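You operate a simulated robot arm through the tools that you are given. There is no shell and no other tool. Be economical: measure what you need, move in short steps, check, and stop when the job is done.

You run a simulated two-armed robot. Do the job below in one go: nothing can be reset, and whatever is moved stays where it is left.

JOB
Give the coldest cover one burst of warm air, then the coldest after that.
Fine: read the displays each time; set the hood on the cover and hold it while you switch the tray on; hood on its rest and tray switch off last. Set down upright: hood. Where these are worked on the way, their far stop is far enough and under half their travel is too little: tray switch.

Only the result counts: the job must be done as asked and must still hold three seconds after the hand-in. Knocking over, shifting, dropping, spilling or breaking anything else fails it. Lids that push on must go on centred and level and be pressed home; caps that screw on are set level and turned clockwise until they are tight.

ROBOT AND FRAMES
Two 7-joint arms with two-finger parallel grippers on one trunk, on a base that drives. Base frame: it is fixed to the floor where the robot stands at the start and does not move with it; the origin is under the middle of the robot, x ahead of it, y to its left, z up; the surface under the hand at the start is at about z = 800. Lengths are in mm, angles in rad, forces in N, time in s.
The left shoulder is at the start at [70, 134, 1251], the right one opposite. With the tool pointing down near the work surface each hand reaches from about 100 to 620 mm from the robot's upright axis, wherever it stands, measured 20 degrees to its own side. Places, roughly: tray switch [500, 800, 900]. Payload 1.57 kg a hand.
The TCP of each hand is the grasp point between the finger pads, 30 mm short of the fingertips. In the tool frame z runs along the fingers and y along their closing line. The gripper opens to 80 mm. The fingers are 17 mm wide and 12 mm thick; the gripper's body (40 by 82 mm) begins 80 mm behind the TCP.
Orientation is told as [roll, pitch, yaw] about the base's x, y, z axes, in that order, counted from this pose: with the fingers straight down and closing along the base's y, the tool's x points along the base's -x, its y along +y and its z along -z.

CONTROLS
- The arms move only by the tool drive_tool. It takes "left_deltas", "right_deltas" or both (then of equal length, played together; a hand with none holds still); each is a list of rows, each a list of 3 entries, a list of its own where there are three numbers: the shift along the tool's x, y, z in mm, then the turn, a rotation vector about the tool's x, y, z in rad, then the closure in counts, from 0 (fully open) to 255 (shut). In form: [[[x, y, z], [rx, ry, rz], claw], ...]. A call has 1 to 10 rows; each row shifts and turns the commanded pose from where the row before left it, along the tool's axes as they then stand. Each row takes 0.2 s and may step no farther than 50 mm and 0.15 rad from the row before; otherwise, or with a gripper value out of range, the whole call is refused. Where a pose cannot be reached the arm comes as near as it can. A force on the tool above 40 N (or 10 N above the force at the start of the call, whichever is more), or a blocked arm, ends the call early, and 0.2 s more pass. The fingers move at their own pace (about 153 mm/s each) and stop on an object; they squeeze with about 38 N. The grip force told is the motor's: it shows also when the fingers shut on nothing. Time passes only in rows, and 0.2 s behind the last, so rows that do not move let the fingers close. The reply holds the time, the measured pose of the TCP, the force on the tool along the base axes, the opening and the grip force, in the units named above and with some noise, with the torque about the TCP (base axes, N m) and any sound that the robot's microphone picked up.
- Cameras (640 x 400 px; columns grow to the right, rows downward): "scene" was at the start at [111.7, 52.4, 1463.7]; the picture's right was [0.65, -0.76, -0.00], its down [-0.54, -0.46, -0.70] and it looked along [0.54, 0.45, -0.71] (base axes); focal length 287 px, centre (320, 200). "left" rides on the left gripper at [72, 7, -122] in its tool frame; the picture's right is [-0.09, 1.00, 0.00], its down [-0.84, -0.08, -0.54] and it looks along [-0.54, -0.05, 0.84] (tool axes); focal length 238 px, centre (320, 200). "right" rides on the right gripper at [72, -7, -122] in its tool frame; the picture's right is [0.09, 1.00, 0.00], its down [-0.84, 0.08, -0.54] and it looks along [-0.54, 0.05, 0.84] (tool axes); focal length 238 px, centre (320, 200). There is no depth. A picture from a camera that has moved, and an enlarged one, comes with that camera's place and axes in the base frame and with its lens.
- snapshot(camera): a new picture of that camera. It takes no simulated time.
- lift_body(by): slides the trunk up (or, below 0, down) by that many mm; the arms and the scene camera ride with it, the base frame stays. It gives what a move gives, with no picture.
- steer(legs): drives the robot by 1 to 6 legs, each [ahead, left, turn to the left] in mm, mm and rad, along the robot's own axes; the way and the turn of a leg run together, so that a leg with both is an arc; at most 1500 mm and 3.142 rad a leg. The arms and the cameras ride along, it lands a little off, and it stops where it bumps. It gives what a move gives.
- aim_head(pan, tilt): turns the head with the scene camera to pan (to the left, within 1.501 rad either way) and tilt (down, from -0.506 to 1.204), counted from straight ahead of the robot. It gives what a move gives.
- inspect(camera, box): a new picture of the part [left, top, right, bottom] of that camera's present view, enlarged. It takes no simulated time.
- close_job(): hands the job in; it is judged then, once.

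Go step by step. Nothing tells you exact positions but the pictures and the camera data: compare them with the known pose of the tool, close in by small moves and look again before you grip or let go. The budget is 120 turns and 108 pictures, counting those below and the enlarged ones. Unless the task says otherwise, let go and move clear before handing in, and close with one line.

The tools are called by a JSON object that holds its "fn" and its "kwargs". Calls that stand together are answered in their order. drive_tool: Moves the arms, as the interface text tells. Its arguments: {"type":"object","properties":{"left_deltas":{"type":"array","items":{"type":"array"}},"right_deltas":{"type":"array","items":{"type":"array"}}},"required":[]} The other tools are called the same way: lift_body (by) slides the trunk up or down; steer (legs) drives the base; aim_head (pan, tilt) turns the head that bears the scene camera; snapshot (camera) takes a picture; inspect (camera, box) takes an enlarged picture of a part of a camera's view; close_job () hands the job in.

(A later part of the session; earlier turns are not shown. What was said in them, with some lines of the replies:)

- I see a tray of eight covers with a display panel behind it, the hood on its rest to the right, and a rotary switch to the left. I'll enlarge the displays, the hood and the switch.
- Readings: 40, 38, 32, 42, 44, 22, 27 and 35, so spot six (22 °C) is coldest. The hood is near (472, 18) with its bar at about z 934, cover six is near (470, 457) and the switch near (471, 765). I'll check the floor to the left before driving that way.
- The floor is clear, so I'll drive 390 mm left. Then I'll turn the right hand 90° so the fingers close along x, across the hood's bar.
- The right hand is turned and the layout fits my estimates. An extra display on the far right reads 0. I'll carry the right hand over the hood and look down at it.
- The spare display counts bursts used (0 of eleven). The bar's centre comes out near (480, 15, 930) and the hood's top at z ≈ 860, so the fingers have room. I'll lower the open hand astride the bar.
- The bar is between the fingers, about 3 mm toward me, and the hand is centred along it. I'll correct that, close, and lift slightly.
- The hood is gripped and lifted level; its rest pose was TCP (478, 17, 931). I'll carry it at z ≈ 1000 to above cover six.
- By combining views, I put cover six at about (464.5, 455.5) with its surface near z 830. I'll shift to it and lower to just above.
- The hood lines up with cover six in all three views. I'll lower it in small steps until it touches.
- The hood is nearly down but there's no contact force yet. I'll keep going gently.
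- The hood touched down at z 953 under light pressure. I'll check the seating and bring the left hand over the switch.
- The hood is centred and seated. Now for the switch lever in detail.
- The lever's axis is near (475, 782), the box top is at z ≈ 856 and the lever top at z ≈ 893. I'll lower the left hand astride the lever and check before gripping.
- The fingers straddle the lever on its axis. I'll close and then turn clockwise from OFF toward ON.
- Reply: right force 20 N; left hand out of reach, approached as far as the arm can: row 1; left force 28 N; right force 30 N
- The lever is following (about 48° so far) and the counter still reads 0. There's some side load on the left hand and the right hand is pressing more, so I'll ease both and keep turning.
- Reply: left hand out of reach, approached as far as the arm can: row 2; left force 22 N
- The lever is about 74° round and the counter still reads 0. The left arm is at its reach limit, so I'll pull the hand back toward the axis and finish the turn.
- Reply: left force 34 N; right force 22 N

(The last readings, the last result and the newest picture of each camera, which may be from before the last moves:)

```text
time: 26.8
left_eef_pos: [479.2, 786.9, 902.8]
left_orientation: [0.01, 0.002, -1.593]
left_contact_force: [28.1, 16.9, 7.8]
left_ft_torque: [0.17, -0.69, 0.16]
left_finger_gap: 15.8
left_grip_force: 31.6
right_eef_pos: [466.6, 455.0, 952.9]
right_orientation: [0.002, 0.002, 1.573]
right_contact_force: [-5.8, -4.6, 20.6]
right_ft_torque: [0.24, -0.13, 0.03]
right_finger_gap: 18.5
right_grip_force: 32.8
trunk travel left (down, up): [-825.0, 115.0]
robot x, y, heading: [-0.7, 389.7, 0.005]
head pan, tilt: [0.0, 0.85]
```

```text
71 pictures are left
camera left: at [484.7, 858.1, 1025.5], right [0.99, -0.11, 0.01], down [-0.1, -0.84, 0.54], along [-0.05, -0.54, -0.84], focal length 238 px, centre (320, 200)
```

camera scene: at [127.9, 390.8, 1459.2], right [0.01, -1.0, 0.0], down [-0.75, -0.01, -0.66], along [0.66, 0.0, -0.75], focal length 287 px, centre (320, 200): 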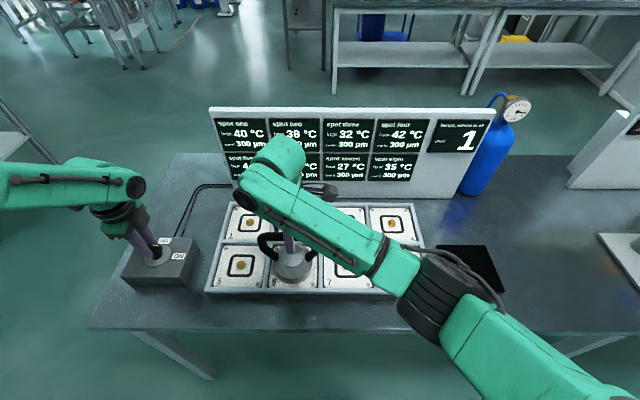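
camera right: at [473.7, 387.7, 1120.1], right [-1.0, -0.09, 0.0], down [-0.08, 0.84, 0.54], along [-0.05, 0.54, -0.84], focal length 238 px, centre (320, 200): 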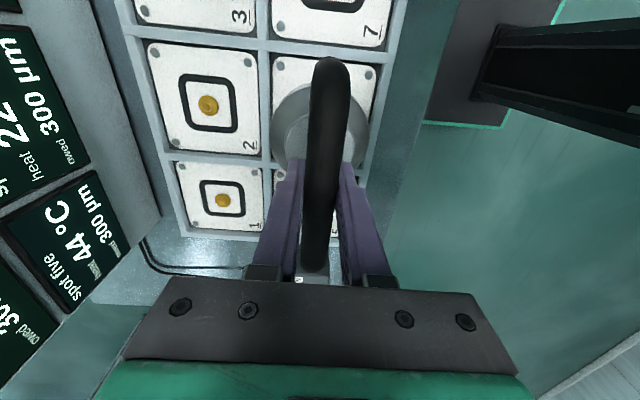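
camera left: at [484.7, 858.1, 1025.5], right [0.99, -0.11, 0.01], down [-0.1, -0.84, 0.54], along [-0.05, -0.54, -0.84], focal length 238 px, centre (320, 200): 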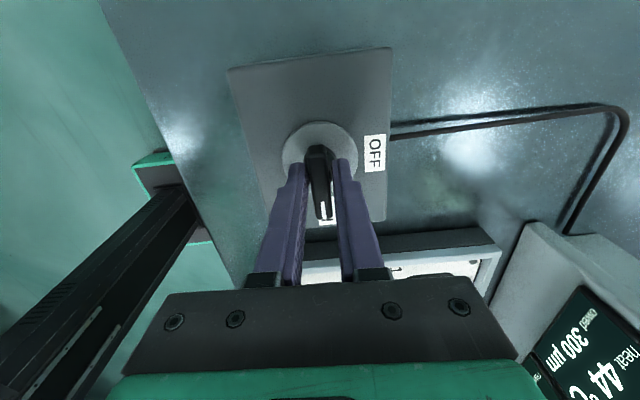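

The counter went to 1, so the burst was given. I'll turn the lever back to OFF with the hood still held in place.

{"fn": "drive_tool", "kwargs": {"left_deltas": [[[0, 2, 0], [0, 0, -0.1], 255], [[0, 0, 0], [0, 0, -0.14], 255], [[0, 0, 0], [0, 0, -0.14], 255], [[0, 0, 0], [0, 0, -0.14], 255], [[0, 0, 0], [0, 0, -0.14], 255], [[0, 0, 0], [0, 0, -0.14], 255]]}}

{"fn": "drive_tool", "kwargs": {"left_deltas": [[[0, 0, 0], [0, 0, -0.14], 255], [[0, 0, 0], [0, 0, -0.14], 255], [[0, 0, 0], [0, 0, -0.14], 255], [[0, 0, 0], [0, 0, -0.14], 255], [[0, 0, 0], [0, 0, -0.14], 255], [[0, 0, 0], [0, 0, -0.1], 255], [[0, 0, 0], [0, 0, 0], 255]]}}

{"fn": "snapshot", "kwargs": {"camera": "left"}}

```text
time: 28.2
left_eef_pos: [478.0, 783.3, 901.4]
left_orientation: [0.003, -0.002, -0.787]
left_contact_force: [18.9, 6.8, 18.5]
left_ft_torque: [0.3, 0.01, -0.01]
left_finger_gap: 15.7
left_grip_force: 31.4
right_eef_pos: [464.2, 453.5, 952.3]
right_orientation: [0.001, 0.001, 1.573]
right_contact_force: [-1.7, 4.8, 4.8]
right_ft_torque: [0.24, -0.08, -0.01]
right_finger_gap: 18.7
right_grip_force: 32.7
trunk travel left (down, up): [-825.0, 115.0]
robot x, y, heading: [-2.8, 389.7, 0.008]
head pan, tilt: [0.0, 0.85]
```

```text
time: 29.8
left_eef_pos: [477.7, 783.8, 900.2]
left_orientation: [0.0, -0.004, 0.01]
left_contact_force: [19.3, 3.4, 12.5]
left_ft_torque: [0.19, -0.64, 0.03]
left_finger_gap: 15.7
left_grip_force: 31.2
right_eef_pos: [466.3, 453.1, 952.3]
right_orientation: [0.002, 0.0, 1.572]
right_contact_force: [-3.6, 2.2, 3.9]
right_ft_torque: [-0.02, 0.01, -0.01]
right_finger_gap: 18.4
right_grip_force: 32.4
trunk travel left (down, up): [-825.0, 115.0]
robot x, y, heading: [-0.2, 383.2, 0.007]
head pan, tilt: [0.0, 0.85]
```

```text
70 pictures are left
camera left: at [404.6, 789.5, 1023.8], right [0.08, 1.0, 0.0], down [0.84, -0.07, 0.54], along [0.54, -0.05, -0.84], focal length 238 px, centre (320, 200)
```

left: 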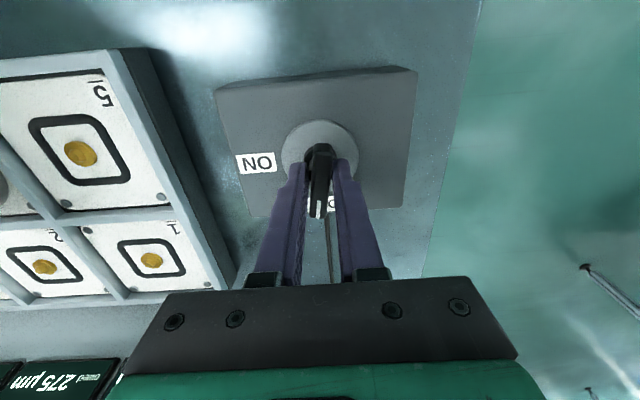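

The switch is back at OFF. I'll release the lever and raise the left hand, then lift the hood clear and read the displays.

{"fn": "drive_tool", "kwargs": {"left_deltas": [[[0, 0, 0], [0, 0, 0], 0], [[0, 0, 0], [0, 0, 0], 0], [[0, 0, -30], [0, 0, 0], 0], [[0, 0, -40], [0, 0, 0], 0], [[0, 0, -40], [0, 0, 0], 0]]}}

{"fn": "drive_tool", "kwargs": {"right_deltas": [[[0, 0, -5], [0, 0, 0], 255], [[0, 0, -20], [0, 0, 0], 255], [[0, 0, -20], [0, 0, 0], 255], [[0, 0, 0], [0, 0, 0], 255]]}}

{"fn": "snapshot", "kwargs": {"camera": "scene"}}

{"fn": "snapshot", "kwargs": {"camera": "left"}}

{"fn": "snapshot", "kwargs": {"camera": "right"}}

```text
time: 31.0
left_eef_pos: [476.2, 783.7, 1012.5]
left_orientation: [0.0, 0.002, 0.007]
left_contact_force: [-0.4, -0.7, -0.2]
left_ft_torque: [0.0, -0.02, -0.01]
left_finger_gap: 80.2
left_grip_force: 0.1
right_eef_pos: [464.4, 454.2, 952.4]
right_orientation: [0.001, 0.0, 1.574]
right_contact_force: [-1.1, -0.4, -4.2]
right_ft_torque: [-0.17, 0.09, -0.05]
right_finger_gap: 18.4
right_grip_force: 32.7
trunk travel left (down, up): [-825.0, 115.0]
robot x, y, heading: [-3.6, 387.9, 0.01]
head pan, tilt: [0.0, 0.85]
```

```text
time: 32.0
left_eef_pos: [478.0, 784.3, 1011.9]
left_orientation: [0.0, 0.001, 0.009]
left_contact_force: [0.0, -0.3, -0.2]
left_ft_torque: [-0.01, 0.0, -0.01]
left_finger_gap: 80.3
left_grip_force: 0.1
right_eef_pos: [466.0, 453.1, 998.6]
right_orientation: [0.003, 0.0, 1.572]
right_contact_force: [-0.7, 0.5, -7.4]
right_ft_torque: [-0.02, 0.0, 0.0]
right_finger_gap: 18.4
right_grip_force: 32.1
trunk travel left (down, up): [-825.0, 115.0]
robot x, y, heading: [-1.3, 387.0, 0.007]
head pan, tilt: [0.0, 0.85]
```

```text
69 pictures are left
camera scene: at [128.1, 388.5, 1458.9], right [0.01, -1.0, 0.0], down [-0.75, -0.01, -0.66], along [0.66, 0.01, -0.75], focal length 287 px, centre (320, 200)
```

scene: 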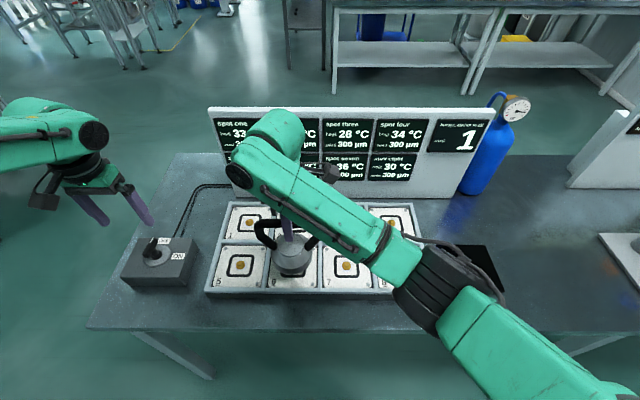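

```text
68 pictures are left
camera left: at [404.4, 791.0, 1134.1], right [0.08, 1.0, 0.0], down [0.84, -0.07, 0.54], along [0.54, -0.05, -0.84], focal length 238 px, centre (320, 200)
```

left: 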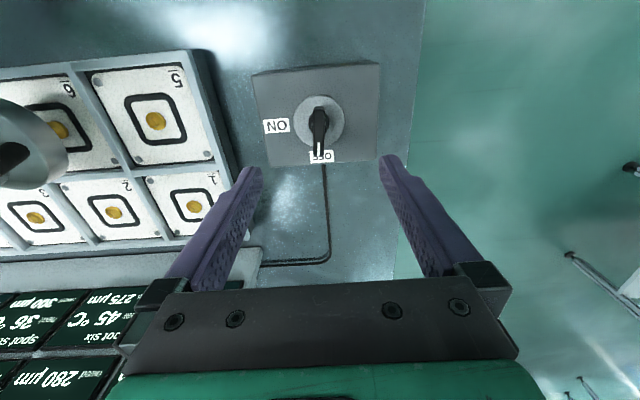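

```text
67 pictures are left
camera right: at [473.3, 381.3, 1120.0], right [-1.0, -0.09, 0.0], down [-0.08, 0.84, 0.54], along [-0.05, 0.54, -0.84], focal length 238 px, centre (320, 200)
```

right: 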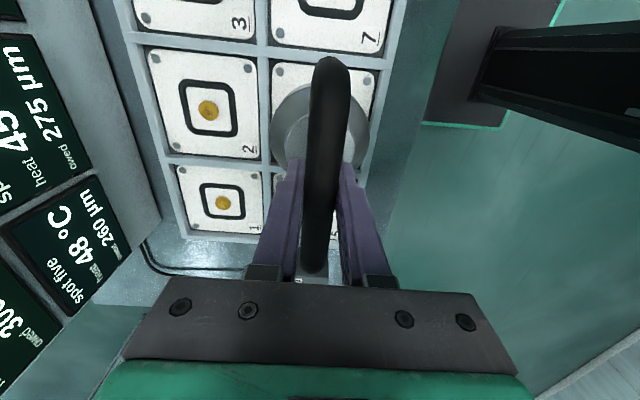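

The burst took: six is now at 45 °C and the others have changed too. I'll swing the hood to the right to see every display.

{"fn": "drive_tool", "kwargs": {"right_deltas": [[[45, 0, -10], [0, 0, 0], 255], [[45, 0, 0], [0, 0, 0], 255], [[45, 0, 0], [0, 0, 0], 255], [[45, 0, 0], [0, 0, 0], 255], [[45, 0, 0], [0, 0, 0], 255], [[45, 0, 0], [0, 0, 0], 255]]}}

{"fn": "inspect", "kwargs": {"camera": "scene", "box": [200, 100, 440, 200]}}

{"fn": "inspect", "kwargs": {"camera": "scene", "box": [200, 190, 450, 310]}}

```text
time: 33.4
left_eef_pos: [477.1, 782.3, 1013.0]
left_orientation: [0.003, 0.0, 0.007]
left_contact_force: [0.1, -0.4, 0.2]
left_ft_torque: [0.06, -0.03, -0.02]
left_finger_gap: 80.2
left_grip_force: 0.0
right_eef_pos: [464.0, 182.7, 1008.7]
right_orientation: [0.001, -0.003, 1.575]
right_contact_force: [0.0, -0.3, -7.2]
right_ft_torque: [-0.06, -0.01, -0.03]
right_finger_gap: 18.6
right_grip_force: 32.8
trunk travel left (down, up): [-825.0, 115.0]
robot x, y, heading: [-0.9, 389.9, 0.012]
head pan, tilt: [0.0, 0.85]
```

```text
2.67 times, centred on (320, 150) of scene
camera zoom: at [127.2, 385.6, 1459.0], right [0.01, -1.0, 0.0], down [-0.75, 0.0, -0.66], along [0.66, 0.01, -0.75], focal length 765 px, centre (320, 333)
```

zoom: 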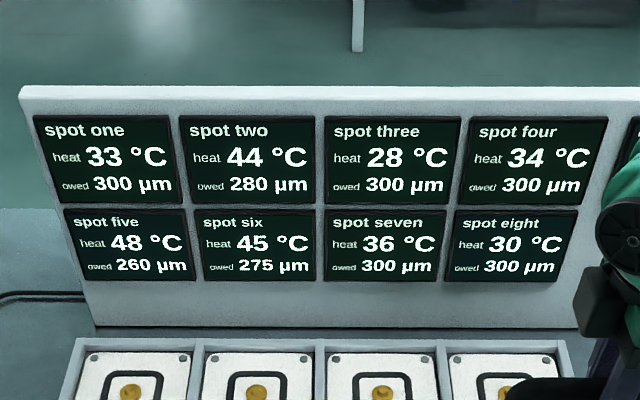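

```text
2.56 times, centred on (325, 250) of scene
camera zoom: at [127.2, 385.6, 1459.0], right [0.01, -1.0, 0.0], down [-0.75, 0.0, -0.66], along [0.66, 0.01, -0.75], focal length 734 px, centre (307, 72)
```

zoom: 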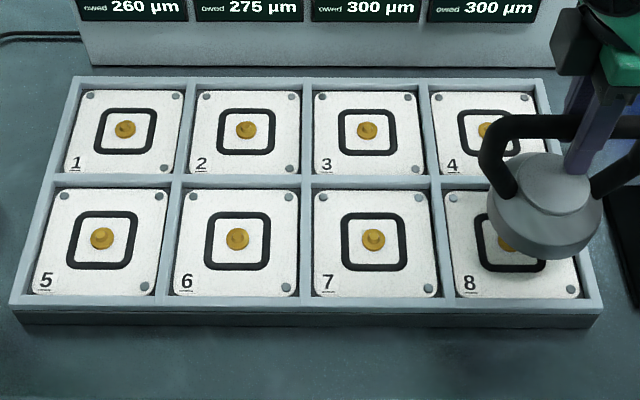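

Spot three is now coldest at 28 °C, at about (594, 327). Reach is tight there and at the switch, so I'd like to drive slightly forward; I'll look down to check the clearance to the table first.

{"fn": "aim_head", "kwargs": {"pan": 0.0, "tilt": 1.2}}

{"fn": "snapshot", "kwargs": {"camera": "scene"}}

```text
time: 34.3
left_eef_pos: [476.2, 784.7, 1011.6]
left_orientation: [-0.002, 0.001, 0.008]
left_contact_force: [0.2, 0.4, 0.7]
left_ft_torque: [0.02, -0.02, 0.02]
left_finger_gap: 80.2
left_grip_force: 0.1
right_eef_pos: [465.0, 184.9, 1009.1]
right_orientation: [0.002, 0.0, 1.573]
right_contact_force: [0.2, -0.5, -7.3]
right_ft_torque: [-0.01, 0.0, -0.04]
right_finger_gap: 18.5
right_grip_force: 32.2
trunk travel left (down, up): [-825.0, 115.0]
robot x, y, heading: [-0.9, 389.4, 0.01]
head pan, tilt: [0.0, 1.201]
```

```text
64 pictures are left
camera scene: at [105.7, 387.9, 1435.3], right [0.01, -1.0, 0.0], down [-0.93, -0.01, -0.36], along [0.36, 0.0, -0.93], focal length 287 px, centre (320, 200)
```

scene: 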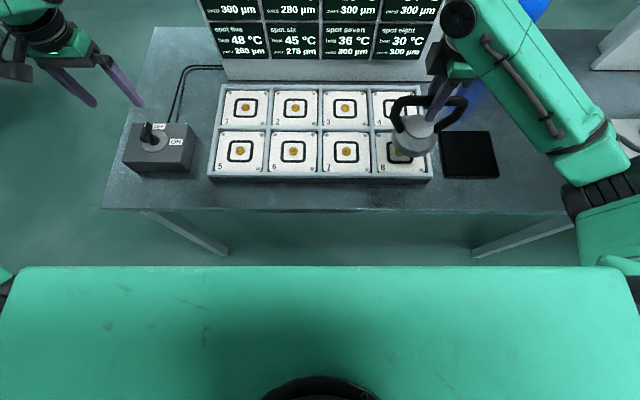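

There's ample gap to the table: its edge is at x ≈ 327 and the chest at about 130. I'll drive 45 mm forward and 20 mm left.

{"fn": "steer", "kwargs": {"legs": [[45, 20, 0]]}}

{"fn": "aim_head", "kwargs": {"pan": 0.0, "tilt": 0.85}}

```text
time: 35.2
left_eef_pos: [515.7, 802.3, 1016.8]
left_orientation: [0.003, -0.003, 0.006]
left_contact_force: [-0.2, -0.1, -0.5]
left_ft_torque: [0.01, -0.03, 0.01]
left_finger_gap: 79.9
left_grip_force: 0.1
right_eef_pos: [504.2, 200.9, 1011.5]
right_orientation: [-0.003, -0.004, 1.571]
right_contact_force: [-0.9, -0.8, -6.4]
right_ft_torque: [0.03, -0.01, 0.02]
right_finger_gap: 18.6
right_grip_force: 32.8
trunk travel left (down, up): [-825.0, 115.0]
robot x, y, heading: [42.2, 405.2, 0.005]
head pan, tilt: [0.0, 1.201]
```

```text
time: 36.0
left_eef_pos: [522.2, 804.5, 1011.5]
left_orientation: [-0.001, 0.003, 0.007]
left_contact_force: [-0.4, 0.0, -0.5]
left_ft_torque: [-0.02, 0.01, -0.01]
left_finger_gap: 80.0
left_grip_force: 0.0
right_eef_pos: [509.7, 204.0, 1008.3]
right_orientation: [0.003, -0.001, 1.571]
right_contact_force: [-0.3, 0.1, -7.0]
right_ft_torque: [-0.01, -0.02, 0.02]
right_finger_gap: 18.7
right_grip_force: 32.9
trunk travel left (down, up): [-825.0, 115.0]
robot x, y, heading: [44.1, 408.2, 0.009]
head pan, tilt: [0.0, 0.85]
```

Now I'll carry the hood over cover three.

{"fn": "drive_tool", "kwargs": {"right_deltas": [[[-31, -21, 0], [0, 0, 0], 255], [[-31, -21, 0], [0, 0, 0], 255], [[-31, -21, 0], [0, 0, 0], 255], [[-30, -21, 0], [0, 0, 0], 255], [[0, 0, 15], [0, 0, 0], 255], [[0, 0, 10], [0, 0, 0], 255], [[0, 0, 0], [0, 0, 0], 255]]}}

{"fn": "snapshot", "kwargs": {"camera": "scene"}}

{"fn": "snapshot", "kwargs": {"camera": "right"}}

{"fn": "snapshot", "kwargs": {"camera": "left"}}

```text
time: 37.6
left_eef_pos: [523.4, 804.7, 1011.8]
left_orientation: [-0.002, 0.002, 0.008]
left_contact_force: [0.1, 0.5, -0.2]
left_ft_torque: [-0.02, 0.01, 0.01]
left_finger_gap: 79.8
left_grip_force: 0.1
right_eef_pos: [592.6, 327.1, 984.5]
right_orientation: [0.002, 0.002, 1.57]
right_contact_force: [0.8, -0.4, -7.1]
right_ft_torque: [0.0, -0.01, -0.01]
right_finger_gap: 18.7
right_grip_force: 33.2
trunk travel left (down, up): [-825.0, 115.0]
robot x, y, heading: [42.5, 407.6, 0.003]
head pan, tilt: [0.0, 0.85]
```

```text
63 pictures are left
camera scene: at [172.7, 409.6, 1458.9], right [0.01, -1.0, 0.0], down [-0.75, -0.01, -0.66], along [0.66, 0.0, -0.75], focal length 287 px, centre (320, 200)
```

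scene: 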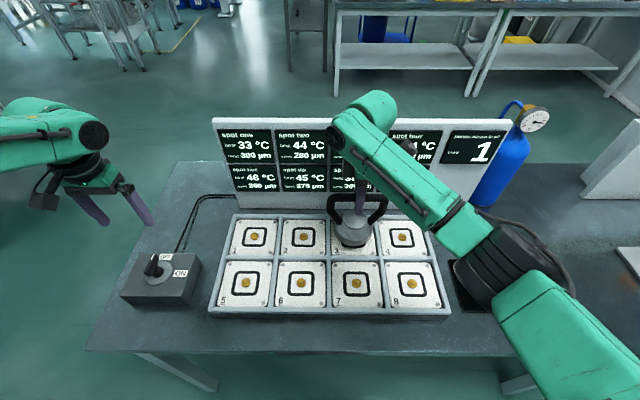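

```text
62 pictures are left
camera right: at [600.7, 255.1, 1104.8], right [-1.0, -0.09, 0.0], down [-0.08, 0.84, 0.54], along [-0.05, 0.54, -0.84], focal length 238 px, centre (320, 200)
```

right: 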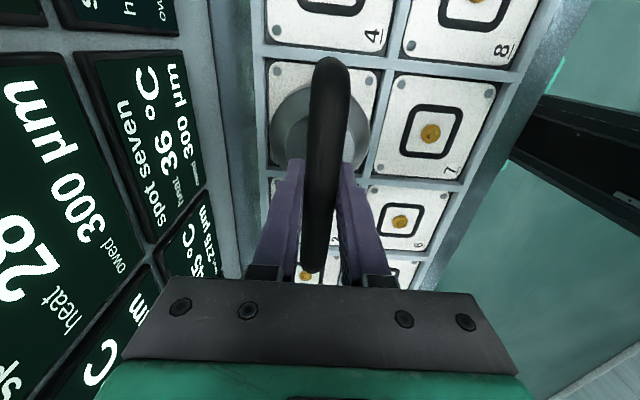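

```text
61 pictures are left
camera left: at [449.2, 811.8, 1134.0], right [0.09, 1.0, 0.0], down [0.84, -0.07, 0.54], along [0.54, -0.05, -0.84], focal length 238 px, centre (320, 200)
```

left: 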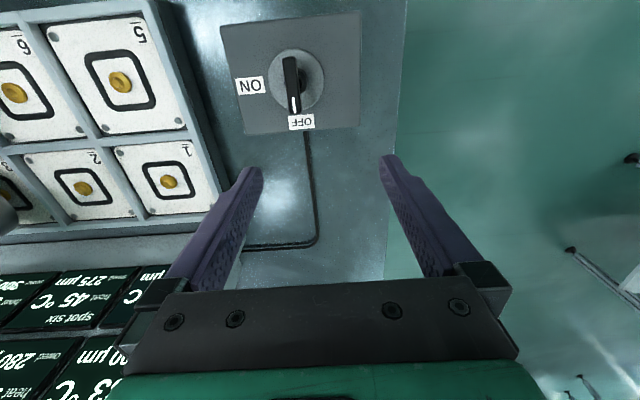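

The view of cover seven confirms the grid, putting cover three at about (595, 327). I'll lower to just above it and check.

{"fn": "drive_tool", "kwargs": {"right_deltas": [[[0, -1.5, 8], [0, 0, 0], 255], [[0, 0, 8], [0, 0, 0], 255], [[0, 0, 6], [0, 0, 0], 255], [[0, 0, 0], [0, 0, 0], 255]]}}

{"fn": "inspect", "kwargs": {"camera": "scene", "box": [270, 190, 440, 310]}}

{"fn": "inspect", "kwargs": {"camera": "right", "box": [220, 20, 420, 270]}}

```text
time: 38.6
left_eef_pos: [521.0, 804.7, 1012.3]
left_orientation: [0.0, 0.004, 0.007]
left_contact_force: [0.2, -0.1, -0.4]
left_ft_torque: [0.0, -0.03, 0.0]
left_finger_gap: 79.6
left_grip_force: 0.1
right_eef_pos: [594.4, 326.9, 962.2]
right_orientation: [0.002, 0.0, 1.572]
right_contact_force: [0.4, 0.4, -6.9]
right_ft_torque: [-0.03, 0.01, 0.02]
right_finger_gap: 18.3
right_grip_force: 32.8
trunk travel left (down, up): [-825.0, 115.0]
robot x, y, heading: [42.0, 411.4, 0.007]
head pan, tilt: [0.0, 0.85]
```

```text
3.33 times, centred on (355, 250) of scene
camera zoom: at [172.5, 408.6, 1458.9], right [0.01, -1.0, 0.0], down [-0.75, -0.01, -0.66], along [0.66, 0.01, -0.75], focal length 956 px, centre (203, 33)
```

zoom: 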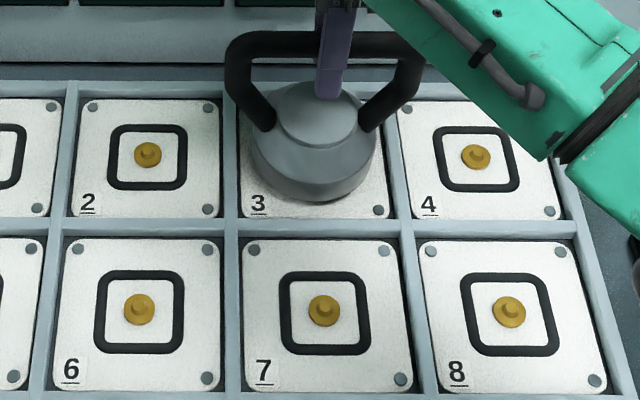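

```text
1.60 times, centred on (320, 145) of right
camera zoom: at [602.5, 254.0, 1083.1], right [-1.0, -0.09, 0.0], down [-0.08, 0.84, 0.54], along [-0.05, 0.54, -0.84], focal length 381 px, centre (320, 288)
```

zoom: 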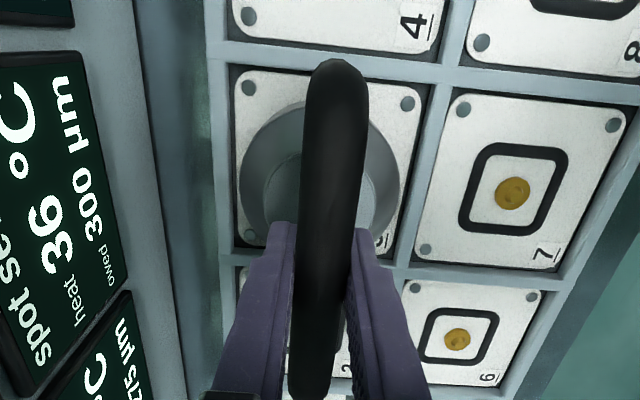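

The hood is centred over cover three. I'll lower it until it touches.

{"fn": "drive_tool", "kwargs": {"right_deltas": [[[0, 0, 3], [0, 0, 0], 255], [[0, 0, 3], [0, 0, 0], 255], [[0, 0, 2], [0, 0, 0], 255], [[0, 0, 0], [0, 0, 0], 255]]}}

{"fn": "drive_tool", "kwargs": {"right_deltas": [[[0, 0, 1], [0, 0, 0], 255], [[0, 0, 1], [0, 0, 0], 255], [[0, 0, 0], [0, 0, 0], 255]]}}

```text
time: 39.6
left_eef_pos: [522.0, 804.0, 1012.3]
left_orientation: [0.0, 0.003, 0.007]
left_contact_force: [-1.4, -0.2, -0.1]
left_ft_torque: [-0.02, 0.01, 0.0]
left_finger_gap: 79.8
left_grip_force: 0.1
right_eef_pos: [595.1, 326.4, 954.6]
right_orientation: [0.003, 0.0, 1.571]
right_contact_force: [0.4, 0.4, -6.5]
right_ft_torque: [0.02, -0.03, -0.03]
right_finger_gap: 18.6
right_grip_force: 33.3
trunk travel left (down, up): [-825.0, 115.0]
robot x, y, heading: [41.7, 410.3, 0.004]
head pan, tilt: [0.0, 0.85]
```

```text
time: 40.4
left_eef_pos: [519.4, 805.1, 1013.0]
left_orientation: [0.0, -0.001, 0.007]
left_contact_force: [0.6, -0.2, -1.0]
left_ft_torque: [0.01, 0.03, 0.0]
left_finger_gap: 80.1
left_grip_force: 0.0
right_eef_pos: [594.8, 326.8, 952.6]
right_orientation: [0.0, 0.0, 1.57]
right_contact_force: [3.2, -0.6, 1.6]
right_ft_torque: [-0.4, 0.06, 0.1]
right_finger_gap: 18.8
right_grip_force: 32.8
trunk travel left (down, up): [-825.0, 115.0]
robot x, y, heading: [42.8, 407.9, 0.01]
head pan, tilt: [0.0, 0.85]
```

It's in contact. I'll press 1 mm more and bring the left hand down over the lever at about (478, 784).

{"fn": "drive_tool", "kwargs": {"left_deltas": [[[21, -10, 0], [0, 0, 0], 0], [[22, -11, 20], [0, 0, 0], 0], [[0, 0, 35], [0, 0, 0], 0], [[0, 0, 35], [0, 0, 0], 0], [[0, 0, 22], [0, 0, 0], 0], [[0, 0, 0], [0, 0, 0], 0]], "right_deltas": [[[0, 0, 1], [0, 0, 0], 255], [[0, 0, 0], [0, 0, 0], 255], [[0, 0, 0], [0, 0, 0], 255], [[0, 0, 0], [0, 0, 0], 255], [[0, 0, 0], [0, 0, 0], 255], [[0, 0, 0], [0, 0, 0], 255]]}}

{"fn": "snapshot", "kwargs": {"camera": "left"}}

{"fn": "inspect", "kwargs": {"camera": "scene", "box": [270, 190, 440, 310]}}

```text
time: 41.8
left_eef_pos: [475.9, 782.6, 899.3]
left_orientation: [0.001, -0.002, 0.007]
left_contact_force: [-0.5, 0.1, -0.6]
left_ft_torque: [-0.06, 0.0, -0.04]
left_finger_gap: 79.8
left_grip_force: 0.1
right_eef_pos: [592.7, 327.1, 951.6]
right_orientation: [-0.002, 0.0, 1.572]
right_contact_force: [6.7, -0.8, 15.5]
right_ft_torque: [-0.1, 0.03, 0.05]
right_finger_gap: 18.5
right_grip_force: 32.8
trunk travel left (down, up): [-825.0, 115.0]
robot x, y, heading: [45.0, 407.0, 0.01]
head pan, tilt: [0.0, 0.85]
```

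```text
58 pictures are left
camera left: at [402.7, 789.1, 1021.6], right [0.09, 1.0, 0.0], down [0.84, -0.07, 0.54], along [0.54, -0.05, -0.84], focal length 238 px, centre (320, 200)
```

left: 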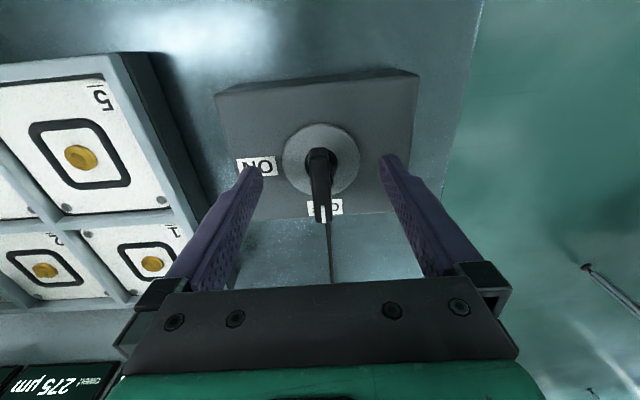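

```text
3.33 times, centred on (355, 250) of scene
camera zoom: at [169.8, 409.0, 1459.3], right [0.01, -1.0, 0.0], down [-0.75, -0.01, -0.66], along [0.66, 0.0, -0.75], focal length 956 px, centre (203, 33)
```

zoom: 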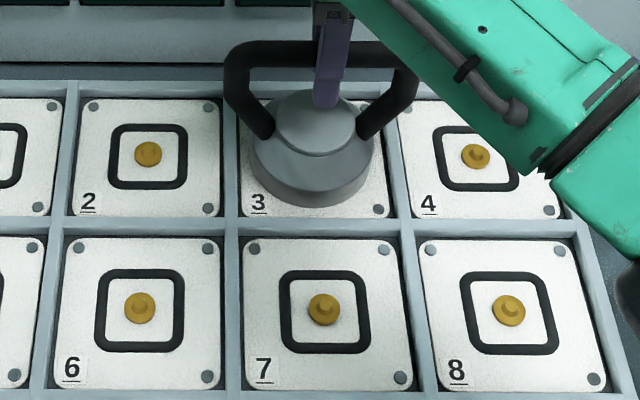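

Both hands are in place. I'll grip the lever and turn it.

{"fn": "drive_tool", "kwargs": {"left_deltas": [[[-1, 1, 2], [0, 0, 0], 0], [[0, 0, 0], [0, 0, 0], 255], [[0, 0, 0], [0, 0, 0], 255], [[0, 0, 0], [0, 0, 0], 255]]}}

{"fn": "drive_tool", "kwargs": {"left_deltas": [[[0, 0, 0], [0, 0, 0.14], 255], [[0, 0, 0], [0, 0, 0.14], 255], [[0, 0, 0], [0, 0, 0.14], 255], [[0, 0, 0], [0, 0, 0.14], 255], [[0, 0, 0], [0, 0, 0.14], 255], [[0, 0, 0], [0, 0, 0.14], 255]]}}

```text
time: 42.8
left_eef_pos: [477.6, 782.9, 897.4]
left_orientation: [-0.001, -0.001, 0.007]
left_contact_force: [0.7, -6.4, -1.4]
left_ft_torque: [0.0, -0.35, -0.05]
left_finger_gap: 15.7
left_grip_force: 31.1
right_eef_pos: [593.2, 327.4, 952.6]
right_orientation: [-0.002, 0.001, 1.57]
right_contact_force: [8.8, 1.4, 20.7]
right_ft_torque: [-0.2, -0.01, 0.03]
right_finger_gap: 18.8
right_grip_force: 33.3
trunk travel left (down, up): [-825.0, 115.0]
robot x, y, heading: [41.3, 411.1, 0.006]
head pan, tilt: [0.0, 0.85]
```

```text
time: 44.2
left_eef_pos: [477.7, 785.1, 897.6]
left_orientation: [0.0, -0.001, -0.835]
left_contact_force: [3.1, -14.2, -14.5]
left_ft_torque: [0.07, 0.07, 0.03]
left_finger_gap: 15.9
left_grip_force: 31.5
right_eef_pos: [592.8, 326.7, 952.8]
right_orientation: [-0.002, 0.001, 1.57]
right_contact_force: [3.9, 3.3, 24.9]
right_ft_torque: [0.06, 0.05, 0.05]
right_finger_gap: 18.4
right_grip_force: 33.5
trunk travel left (down, up): [-825.0, 115.0]
robot x, y, heading: [40.8, 410.9, 0.007]
head pan, tilt: [0.0, 0.85]
```

{"fn": "drive_tool", "kwargs": {"left_deltas": [[[0, 0, 0], [0, 0, 0.14], 255], [[0, 0, 0], [0, 0, 0.14], 255], [[0, 0, 0], [0, 0, 0.14], 255], [[0, 0, 0], [0, 0, 0.14], 255], [[0, 0, 0], [0, 0, 0.14], 255], [[0, 0, 0], [0, 0, 0.06], 255]], "right_deltas": [[[0, 0, -0.5], [0, 0, 0], 255], [[0, 0, 0], [0, 0, 0], 255], [[0, 0, 0], [0, 0, 0], 255], [[0, 0, 0], [0, 0, 0], 255], [[0, 0, 0], [0, 0, 0], 255], [[0, 0, 0], [0, 0, 0], 255]]}}

{"fn": "snapshot", "kwargs": {"camera": "scene"}}

```text
time: 45.6
left_eef_pos: [478.7, 786.3, 899.1]
left_orientation: [0.004, 0.0, -1.595]
left_contact_force: [14.0, -2.4, -18.8]
left_ft_torque: [0.41, -0.25, 0.01]
left_finger_gap: 15.3
left_grip_force: 31.2
right_eef_pos: [593.1, 327.3, 951.8]
right_orientation: [0.002, 0.003, 1.57]
right_contact_force: [-8.2, -3.9, 26.4]
right_ft_torque: [0.5, -0.01, 0.09]
right_finger_gap: 18.5
right_grip_force: 32.9
trunk travel left (down, up): [-825.0, 115.0]
robot x, y, heading: [42.9, 410.9, 0.01]
head pan, tilt: [0.0, 0.85]
```

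```text
56 pictures are left
camera scene: at [170.2, 410.2, 1459.2], right [0.01, -1.0, 0.0], down [-0.75, -0.01, -0.66], along [0.66, 0.0, -0.75], focal length 287 px, centre (320, 200)
```

scene: 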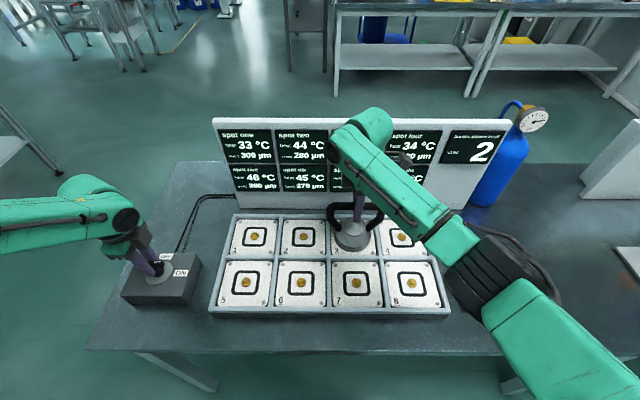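

The counter reads 2, so the second burst was given. I'll switch back to OFF with the hood still in place.

{"fn": "drive_tool", "kwargs": {"left_deltas": [[[0, 0, 0], [0, 0, -0.12], 255], [[0, 0, 0], [0, 0, -0.14], 255], [[0, 0, 0], [0, 0, -0.14], 255], [[0, 0, 0], [0, 0, -0.14], 255], [[0, 0, 0], [0, 0, -0.14], 255], [[0, 0, 0], [0, 0, -0.14], 255]]}}

{"fn": "drive_tool", "kwargs": {"left_deltas": [[[0, 0, 0], [0, 0, -0.14], 255], [[0, 0, 0], [0, 0, -0.14], 255], [[0, 0, 0], [0, 0, -0.14], 255], [[0, 0, 0], [0, 0, -0.14], 255], [[0, 0, 0], [0, 0, -0.14], 255], [[0, 0, 0], [0, 0, -0.1], 255], [[0, 0, 0], [0, 0, 0], 255]]}}

{"fn": "snapshot", "kwargs": {"camera": "left"}}

```text
time: 47.0
left_eef_pos: [477.4, 785.8, 898.9]
left_orientation: [0.0, 0.001, -0.769]
left_contact_force: [2.3, 8.7, 1.0]
left_ft_torque: [-0.02, -0.51, -0.02]
left_finger_gap: 15.4
left_grip_force: 31.4
right_eef_pos: [592.9, 327.0, 953.6]
right_orientation: [-0.001, 0.002, 1.571]
right_contact_force: [1.1, -6.9, 20.2]
right_ft_torque: [-0.79, -0.06, -0.02]
right_finger_gap: 18.6
right_grip_force: 32.8
trunk travel left (down, up): [-825.0, 115.0]
robot x, y, heading: [40.2, 411.2, 0.007]
head pan, tilt: [0.0, 0.85]
```

```text
time: 48.6
left_eef_pos: [477.7, 783.2, 898.7]
left_orientation: [-0.001, -0.001, 0.029]
left_contact_force: [-9.0, -6.6, -2.9]
left_ft_torque: [0.01, -0.51, -0.05]
left_finger_gap: 15.7
left_grip_force: 31.8
right_eef_pos: [592.7, 325.9, 951.7]
right_orientation: [0.001, 0.001, 1.569]
right_contact_force: [-0.5, 1.8, -5.2]
right_ft_torque: [0.0, 0.01, -0.01]
right_finger_gap: 18.3
right_grip_force: 32.5
trunk travel left (down, up): [-825.0, 115.0]
robot x, y, heading: [47.7, 408.3, 0.005]
head pan, tilt: [0.0, 0.85]
```

```text
55 pictures are left
camera left: at [404.5, 788.1, 1021.2], right [0.06, 1.0, 0.0], down [0.84, -0.05, 0.54], along [0.54, -0.04, -0.84], focal length 238 px, centre (320, 200)
```

left: 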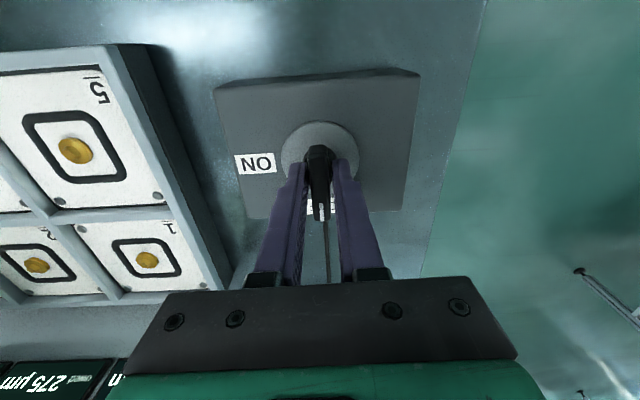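

The switch is off. I'll release the lever and raise the left hand, then lift the hood and carry it back over its rest at (478, 17).

{"fn": "drive_tool", "kwargs": {"left_deltas": [[[0, 0, 0], [0, 0, 0], 0], [[0, 0, 0], [0, 0, 0], 0], [[0, 0, -30], [0, 0, 0], 0], [[0, 0, -40], [0, 0, 0], 0], [[0, 0, -40], [0, 0, 0], 0]]}}

{"fn": "drive_tool", "kwargs": {"right_deltas": [[[0, 0, -5], [0, 0, 0], 255], [[0, 0, -25], [0, 0, 0], 255], [[0, 0, -25], [0, 0, 0], 255], [[44, 17, 0], [0, 0, 0], 255], [[44, 17, 0], [0, 0, 0], 255], [[44, 17, 0], [0, 0, 0], 255], [[44, 16, 0], [0, 0, 0], 255], [[44, 16, 0], [0, 0, 0], 255], [[44, 16, 0], [0, 0, 0], 255], [[45, 16, 0], [0, 0, 0], 255]]}}

{"fn": "snapshot", "kwargs": {"camera": "scene"}}

{"fn": "snapshot", "kwargs": {"camera": "right"}}

```text
time: 49.8
left_eef_pos: [477.6, 784.4, 1009.4]
left_orientation: [0.0, 0.0, 0.028]
left_contact_force: [0.0, -0.2, -0.3]
left_ft_torque: [0.0, -0.01, 0.0]
left_finger_gap: 80.1
left_grip_force: 0.1
right_eef_pos: [594.3, 326.0, 953.0]
right_orientation: [0.0, -0.001, 1.571]
right_contact_force: [-1.2, -2.3, 2.0]
right_ft_torque: [-0.02, -0.09, -0.03]
right_finger_gap: 18.5
right_grip_force: 33.0
trunk travel left (down, up): [-825.0, 115.0]
robot x, y, heading: [42.6, 407.4, 0.007]
head pan, tilt: [0.0, 0.85]
```

```text
time: 52.0
left_eef_pos: [478.4, 782.7, 1008.6]
left_orientation: [0.002, -0.003, 0.026]
left_contact_force: [-0.4, 0.1, 0.4]
left_ft_torque: [0.04, -0.03, 0.0]
left_finger_gap: 79.7
left_grip_force: 0.1
right_eef_pos: [479.8, 15.1, 1008.1]
right_orientation: [-0.002, -0.002, 1.572]
right_contact_force: [-0.3, -0.9, -7.9]
right_ft_torque: [-0.02, 0.02, 0.01]
right_finger_gap: 18.7
right_grip_force: 32.6
trunk travel left (down, up): [-825.0, 115.0]
robot x, y, heading: [46.8, 408.5, 0.008]
head pan, tilt: [0.0, 0.85]
```

```text
54 pictures are left
camera scene: at [170.8, 405.5, 1459.1], right [0.01, -1.0, 0.0], down [-0.75, 0.0, -0.66], along [0.66, 0.01, -0.75], focal length 287 px, centre (320, 200)
```

scene: 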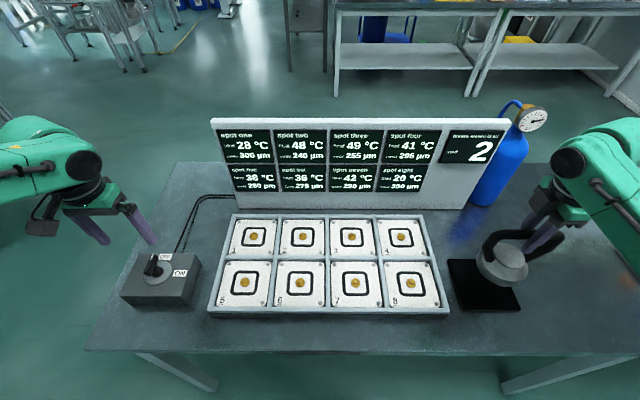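

```text
53 pictures are left
camera right: at [487.2, -57.2, 1129.2], right [-1.0, -0.09, 0.0], down [-0.08, 0.84, 0.54], along [-0.05, 0.54, -0.84], focal length 238 px, centre (320, 200)
```

right: 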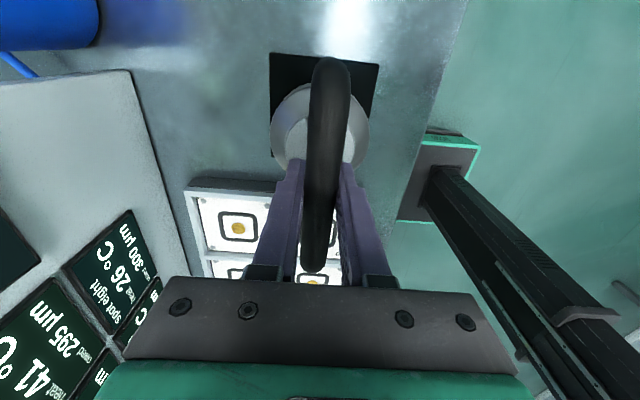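

Two bursts have been given and the hood is over its rest. I'll lower it to just above the plate.

{"fn": "drive_tool", "kwargs": {"right_deltas": [[[-2, 1.5, 20], [0, 0, 0], 255], [[0, 0, 20], [0, 0, 0], 255], [[0, 0, 20], [0, 0, 0], 255], [[0, 0, 8], [0, 0, 0], 255], [[0, 0, 0], [0, 0, 0], 255]]}}

{"fn": "inspect", "kwargs": {"camera": "scene", "box": [430, 200, 570, 320]}}

{"fn": "inspect", "kwargs": {"camera": "right", "box": [220, 20, 420, 220]}}

```text
time: 53.2
left_eef_pos: [477.8, 783.9, 1008.9]
left_orientation: [-0.001, 0.002, 0.028]
left_contact_force: [0.3, -0.1, -0.2]
left_ft_torque: [-0.02, 0.02, 0.01]
left_finger_gap: 79.9
left_grip_force: 0.1
right_eef_pos: [478.0, 17.7, 938.2]
right_orientation: [0.002, 0.0, 1.573]
right_contact_force: [0.4, -0.4, -7.8]
right_ft_torque: [-0.02, 0.0, -0.01]
right_finger_gap: 18.5
right_grip_force: 33.0
trunk travel left (down, up): [-825.0, 115.0]
robot x, y, heading: [41.8, 405.9, 0.009]
head pan, tilt: [0.0, 0.85]
```

```text
3.33 times, centred on (500, 260) of scene
camera zoom: at [172.0, 407.5, 1459.0], right [0.01, -1.0, 0.0], down [-0.75, 0.0, -0.66], along [0.66, 0.01, -0.75], focal length 956 px, centre (-280, 0)
```

zoom: 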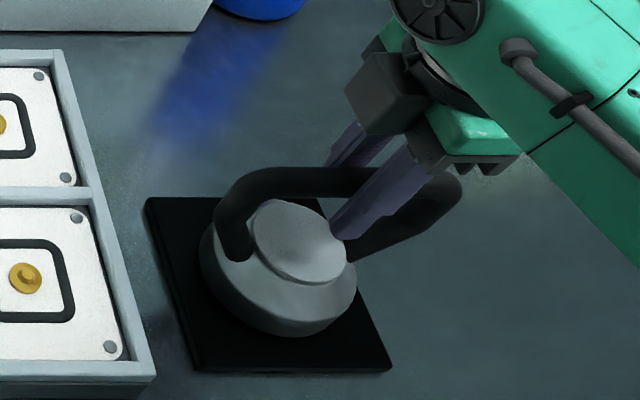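

```text
2.00 times, centred on (320, 120) of right
camera zoom: at [485.8, -53.6, 1059.7], right [-1.0, -0.09, 0.0], down [-0.08, 0.84, 0.54], along [-0.05, 0.54, -0.84], focal length 477 px, centre (320, 360)
```

zoom: 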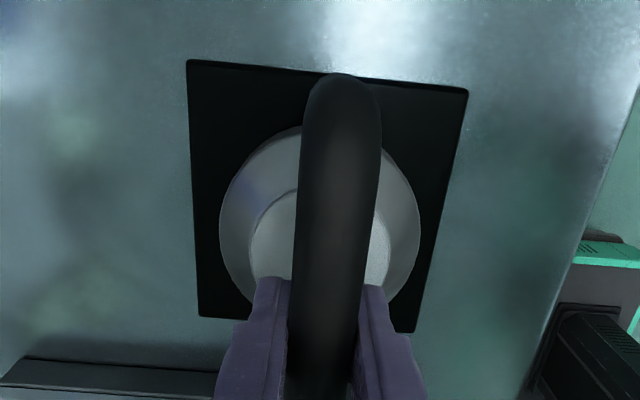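

The hood is centred over its rest. I'll lower it the last few millimetres.

{"fn": "drive_tool", "kwargs": {"right_deltas": [[[0, 0, 3], [0, 0, 0], 255], [[0, 0, 2], [0, 0, 0], 255], [[0, 0, 1], [0, 0, 0], 255], [[0, 0, 0], [0, 0, 0], 255]]}}

```text
time: 54.2
left_eef_pos: [479.9, 784.5, 1007.0]
left_orientation: [0.0, 0.002, 0.029]
left_contact_force: [0.4, 0.7, 0.3]
left_ft_torque: [0.0, 0.06, 0.01]
left_finger_gap: 79.8
left_grip_force: 0.1
right_eef_pos: [478.0, 17.9, 933.2]
right_orientation: [0.003, -0.001, 1.571]
right_contact_force: [0.6, 0.0, -6.5]
right_ft_torque: [0.0, 0.02, -0.02]
right_finger_gap: 19.0
right_grip_force: 32.9
trunk travel left (down, up): [-825.0, 115.0]
robot x, y, heading: [45.6, 410.2, 0.007]
head pan, tilt: [0.0, 0.85]
```

{"fn": "drive_tool", "kwargs": {"right_deltas": [[[0, 0, 1], [0, 0, 0], 255], [[0, 0, 1], [0, 0, 0], 255], [[0, 0, 0], [0, 0, 0], 255]]}}

```text
time: 55.0
left_eef_pos: [477.3, 784.8, 1008.1]
left_orientation: [-0.001, -0.001, 0.028]
left_contact_force: [-0.4, 0.8, 0.2]
left_ft_torque: [0.01, -0.03, 0.0]
left_finger_gap: 79.8
left_grip_force: 0.0
right_eef_pos: [478.7, 20.7, 930.9]
right_orientation: [0.0, 0.001, 1.57]
right_contact_force: [1.2, -0.7, 0.0]
right_ft_torque: [-0.41, 0.0, 0.01]
right_finger_gap: 18.6
right_grip_force: 32.7
trunk travel left (down, up): [-825.0, 115.0]
robot x, y, heading: [40.9, 408.8, 0.012]
head pan, tilt: [0.0, 0.85]
```

The hood rests on its plate with its weight taken. I'll open, rise clear and check.

{"fn": "drive_tool", "kwargs": {"right_deltas": [[[0, 0, 0], [0, 0, 0], 0], [[0, 0, 0], [0, 0, 0], 0], [[0, 0, 0], [0, 0, 0], 0], [[0, 0, -30], [0, 0, 0], 0], [[0, 0, -40], [0, 0, 0], 0], [[0, 0, -40], [0, 0, 0], 0], [[0, 0, -40], [0, 0, 0], 0]]}}

{"fn": "snapshot", "kwargs": {"camera": "scene"}}

{"fn": "inspect", "kwargs": {"camera": "scene", "box": [430, 200, 570, 320]}}

{"fn": "inspect", "kwargs": {"camera": "left", "box": [240, 50, 400, 180]}}

{"fn": "inspect", "kwargs": {"camera": "scene", "box": [200, 110, 520, 200]}}

```text
time: 56.6
left_eef_pos: [478.5, 785.4, 1007.0]
left_orientation: [0.0, -0.001, 0.028]
left_contact_force: [-1.1, 0.5, 0.0]
left_ft_torque: [0.03, 0.04, 0.0]
left_finger_gap: 79.7
left_grip_force: 0.1
right_eef_pos: [476.2, 22.3, 1081.7]
right_orientation: [0.002, 0.001, 1.572]
right_contact_force: [-0.3, 0.0, 0.3]
right_ft_torque: [0.01, 0.01, 0.01]
right_finger_gap: 80.2
right_grip_force: 0.1
trunk travel left (down, up): [-825.0, 115.0]
robot x, y, heading: [43.1, 408.1, 0.01]
head pan, tilt: [0.0, 0.85]
```

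```text
50 pictures are left
camera scene: at [170.8, 409.4, 1459.1], right [0.01, -1.0, 0.0], down [-0.75, -0.01, -0.66], along [0.66, 0.0, -0.75], focal length 287 px, centre (320, 200)
```

scene: 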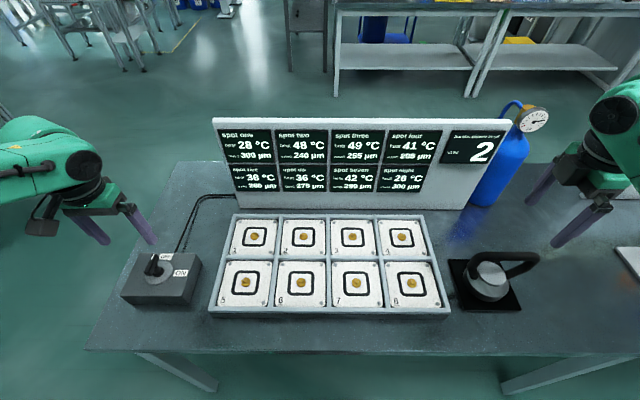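

```text
3.33 times, centred on (500, 260) of scene
camera zoom: at [170.8, 409.4, 1459.1], right [0.01, -1.0, 0.0], down [-0.75, -0.01, -0.66], along [0.66, 0.0, -0.75], focal length 956 px, centre (-280, 0)
```

zoom: 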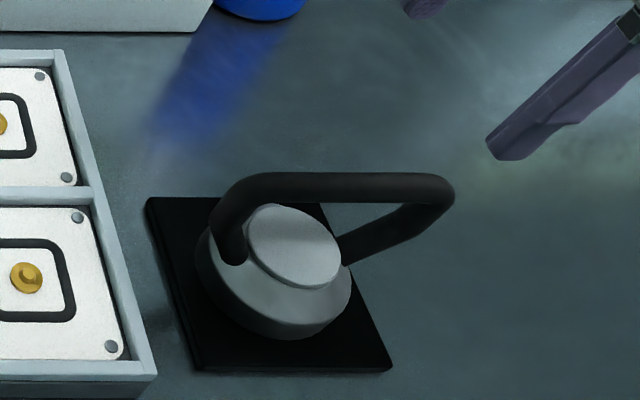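

```text
3.08 times, centred on (320, 115) of left
camera zoom: at [405.4, 790.3, 1129.8], right [0.07, 1.0, 0.0], down [0.84, -0.05, 0.54], along [0.54, -0.04, -0.84], focal length 733 px, centre (320, 462)
```

zoom: 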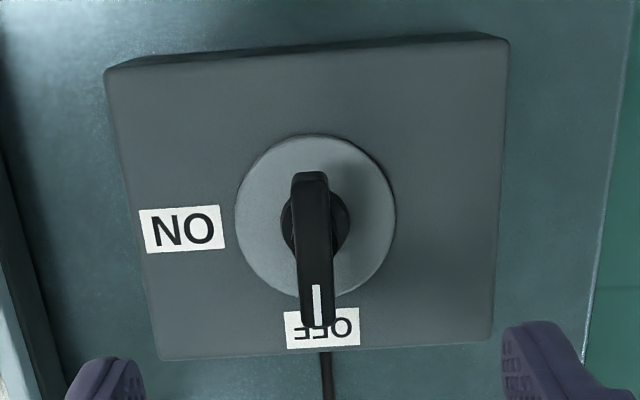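

```text
2.00 times, centred on (360, 155) of scene
camera zoom: at [170.8, 409.4, 1459.1], right [0.01, -1.0, 0.0], down [-0.75, -0.01, -0.66], along [0.66, 0.0, -0.75], focal length 574 px, centre (240, 290)
```

zoom: 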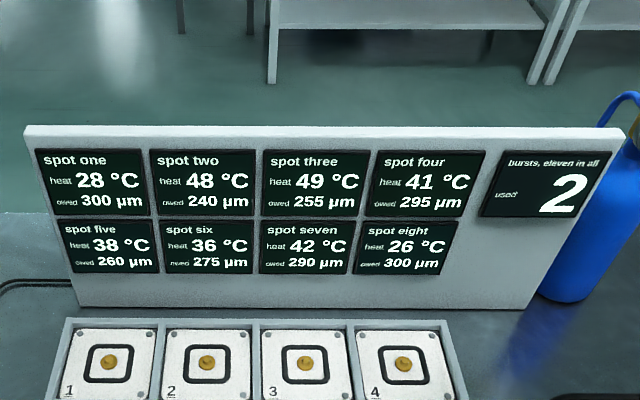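

The hood stands upright on its rest, the switch is at OFF, two bursts are used, and both hands are clear. I'm handing in.

{"fn": "close_job", "kwargs": {}}

```text
The job is handed in.
```

The job is handed in: cover six got the first burst at 22 °C and cover three, coldest on the re-read at 28 °C, got the second; the hood is back on its rest and the tray switch is off.
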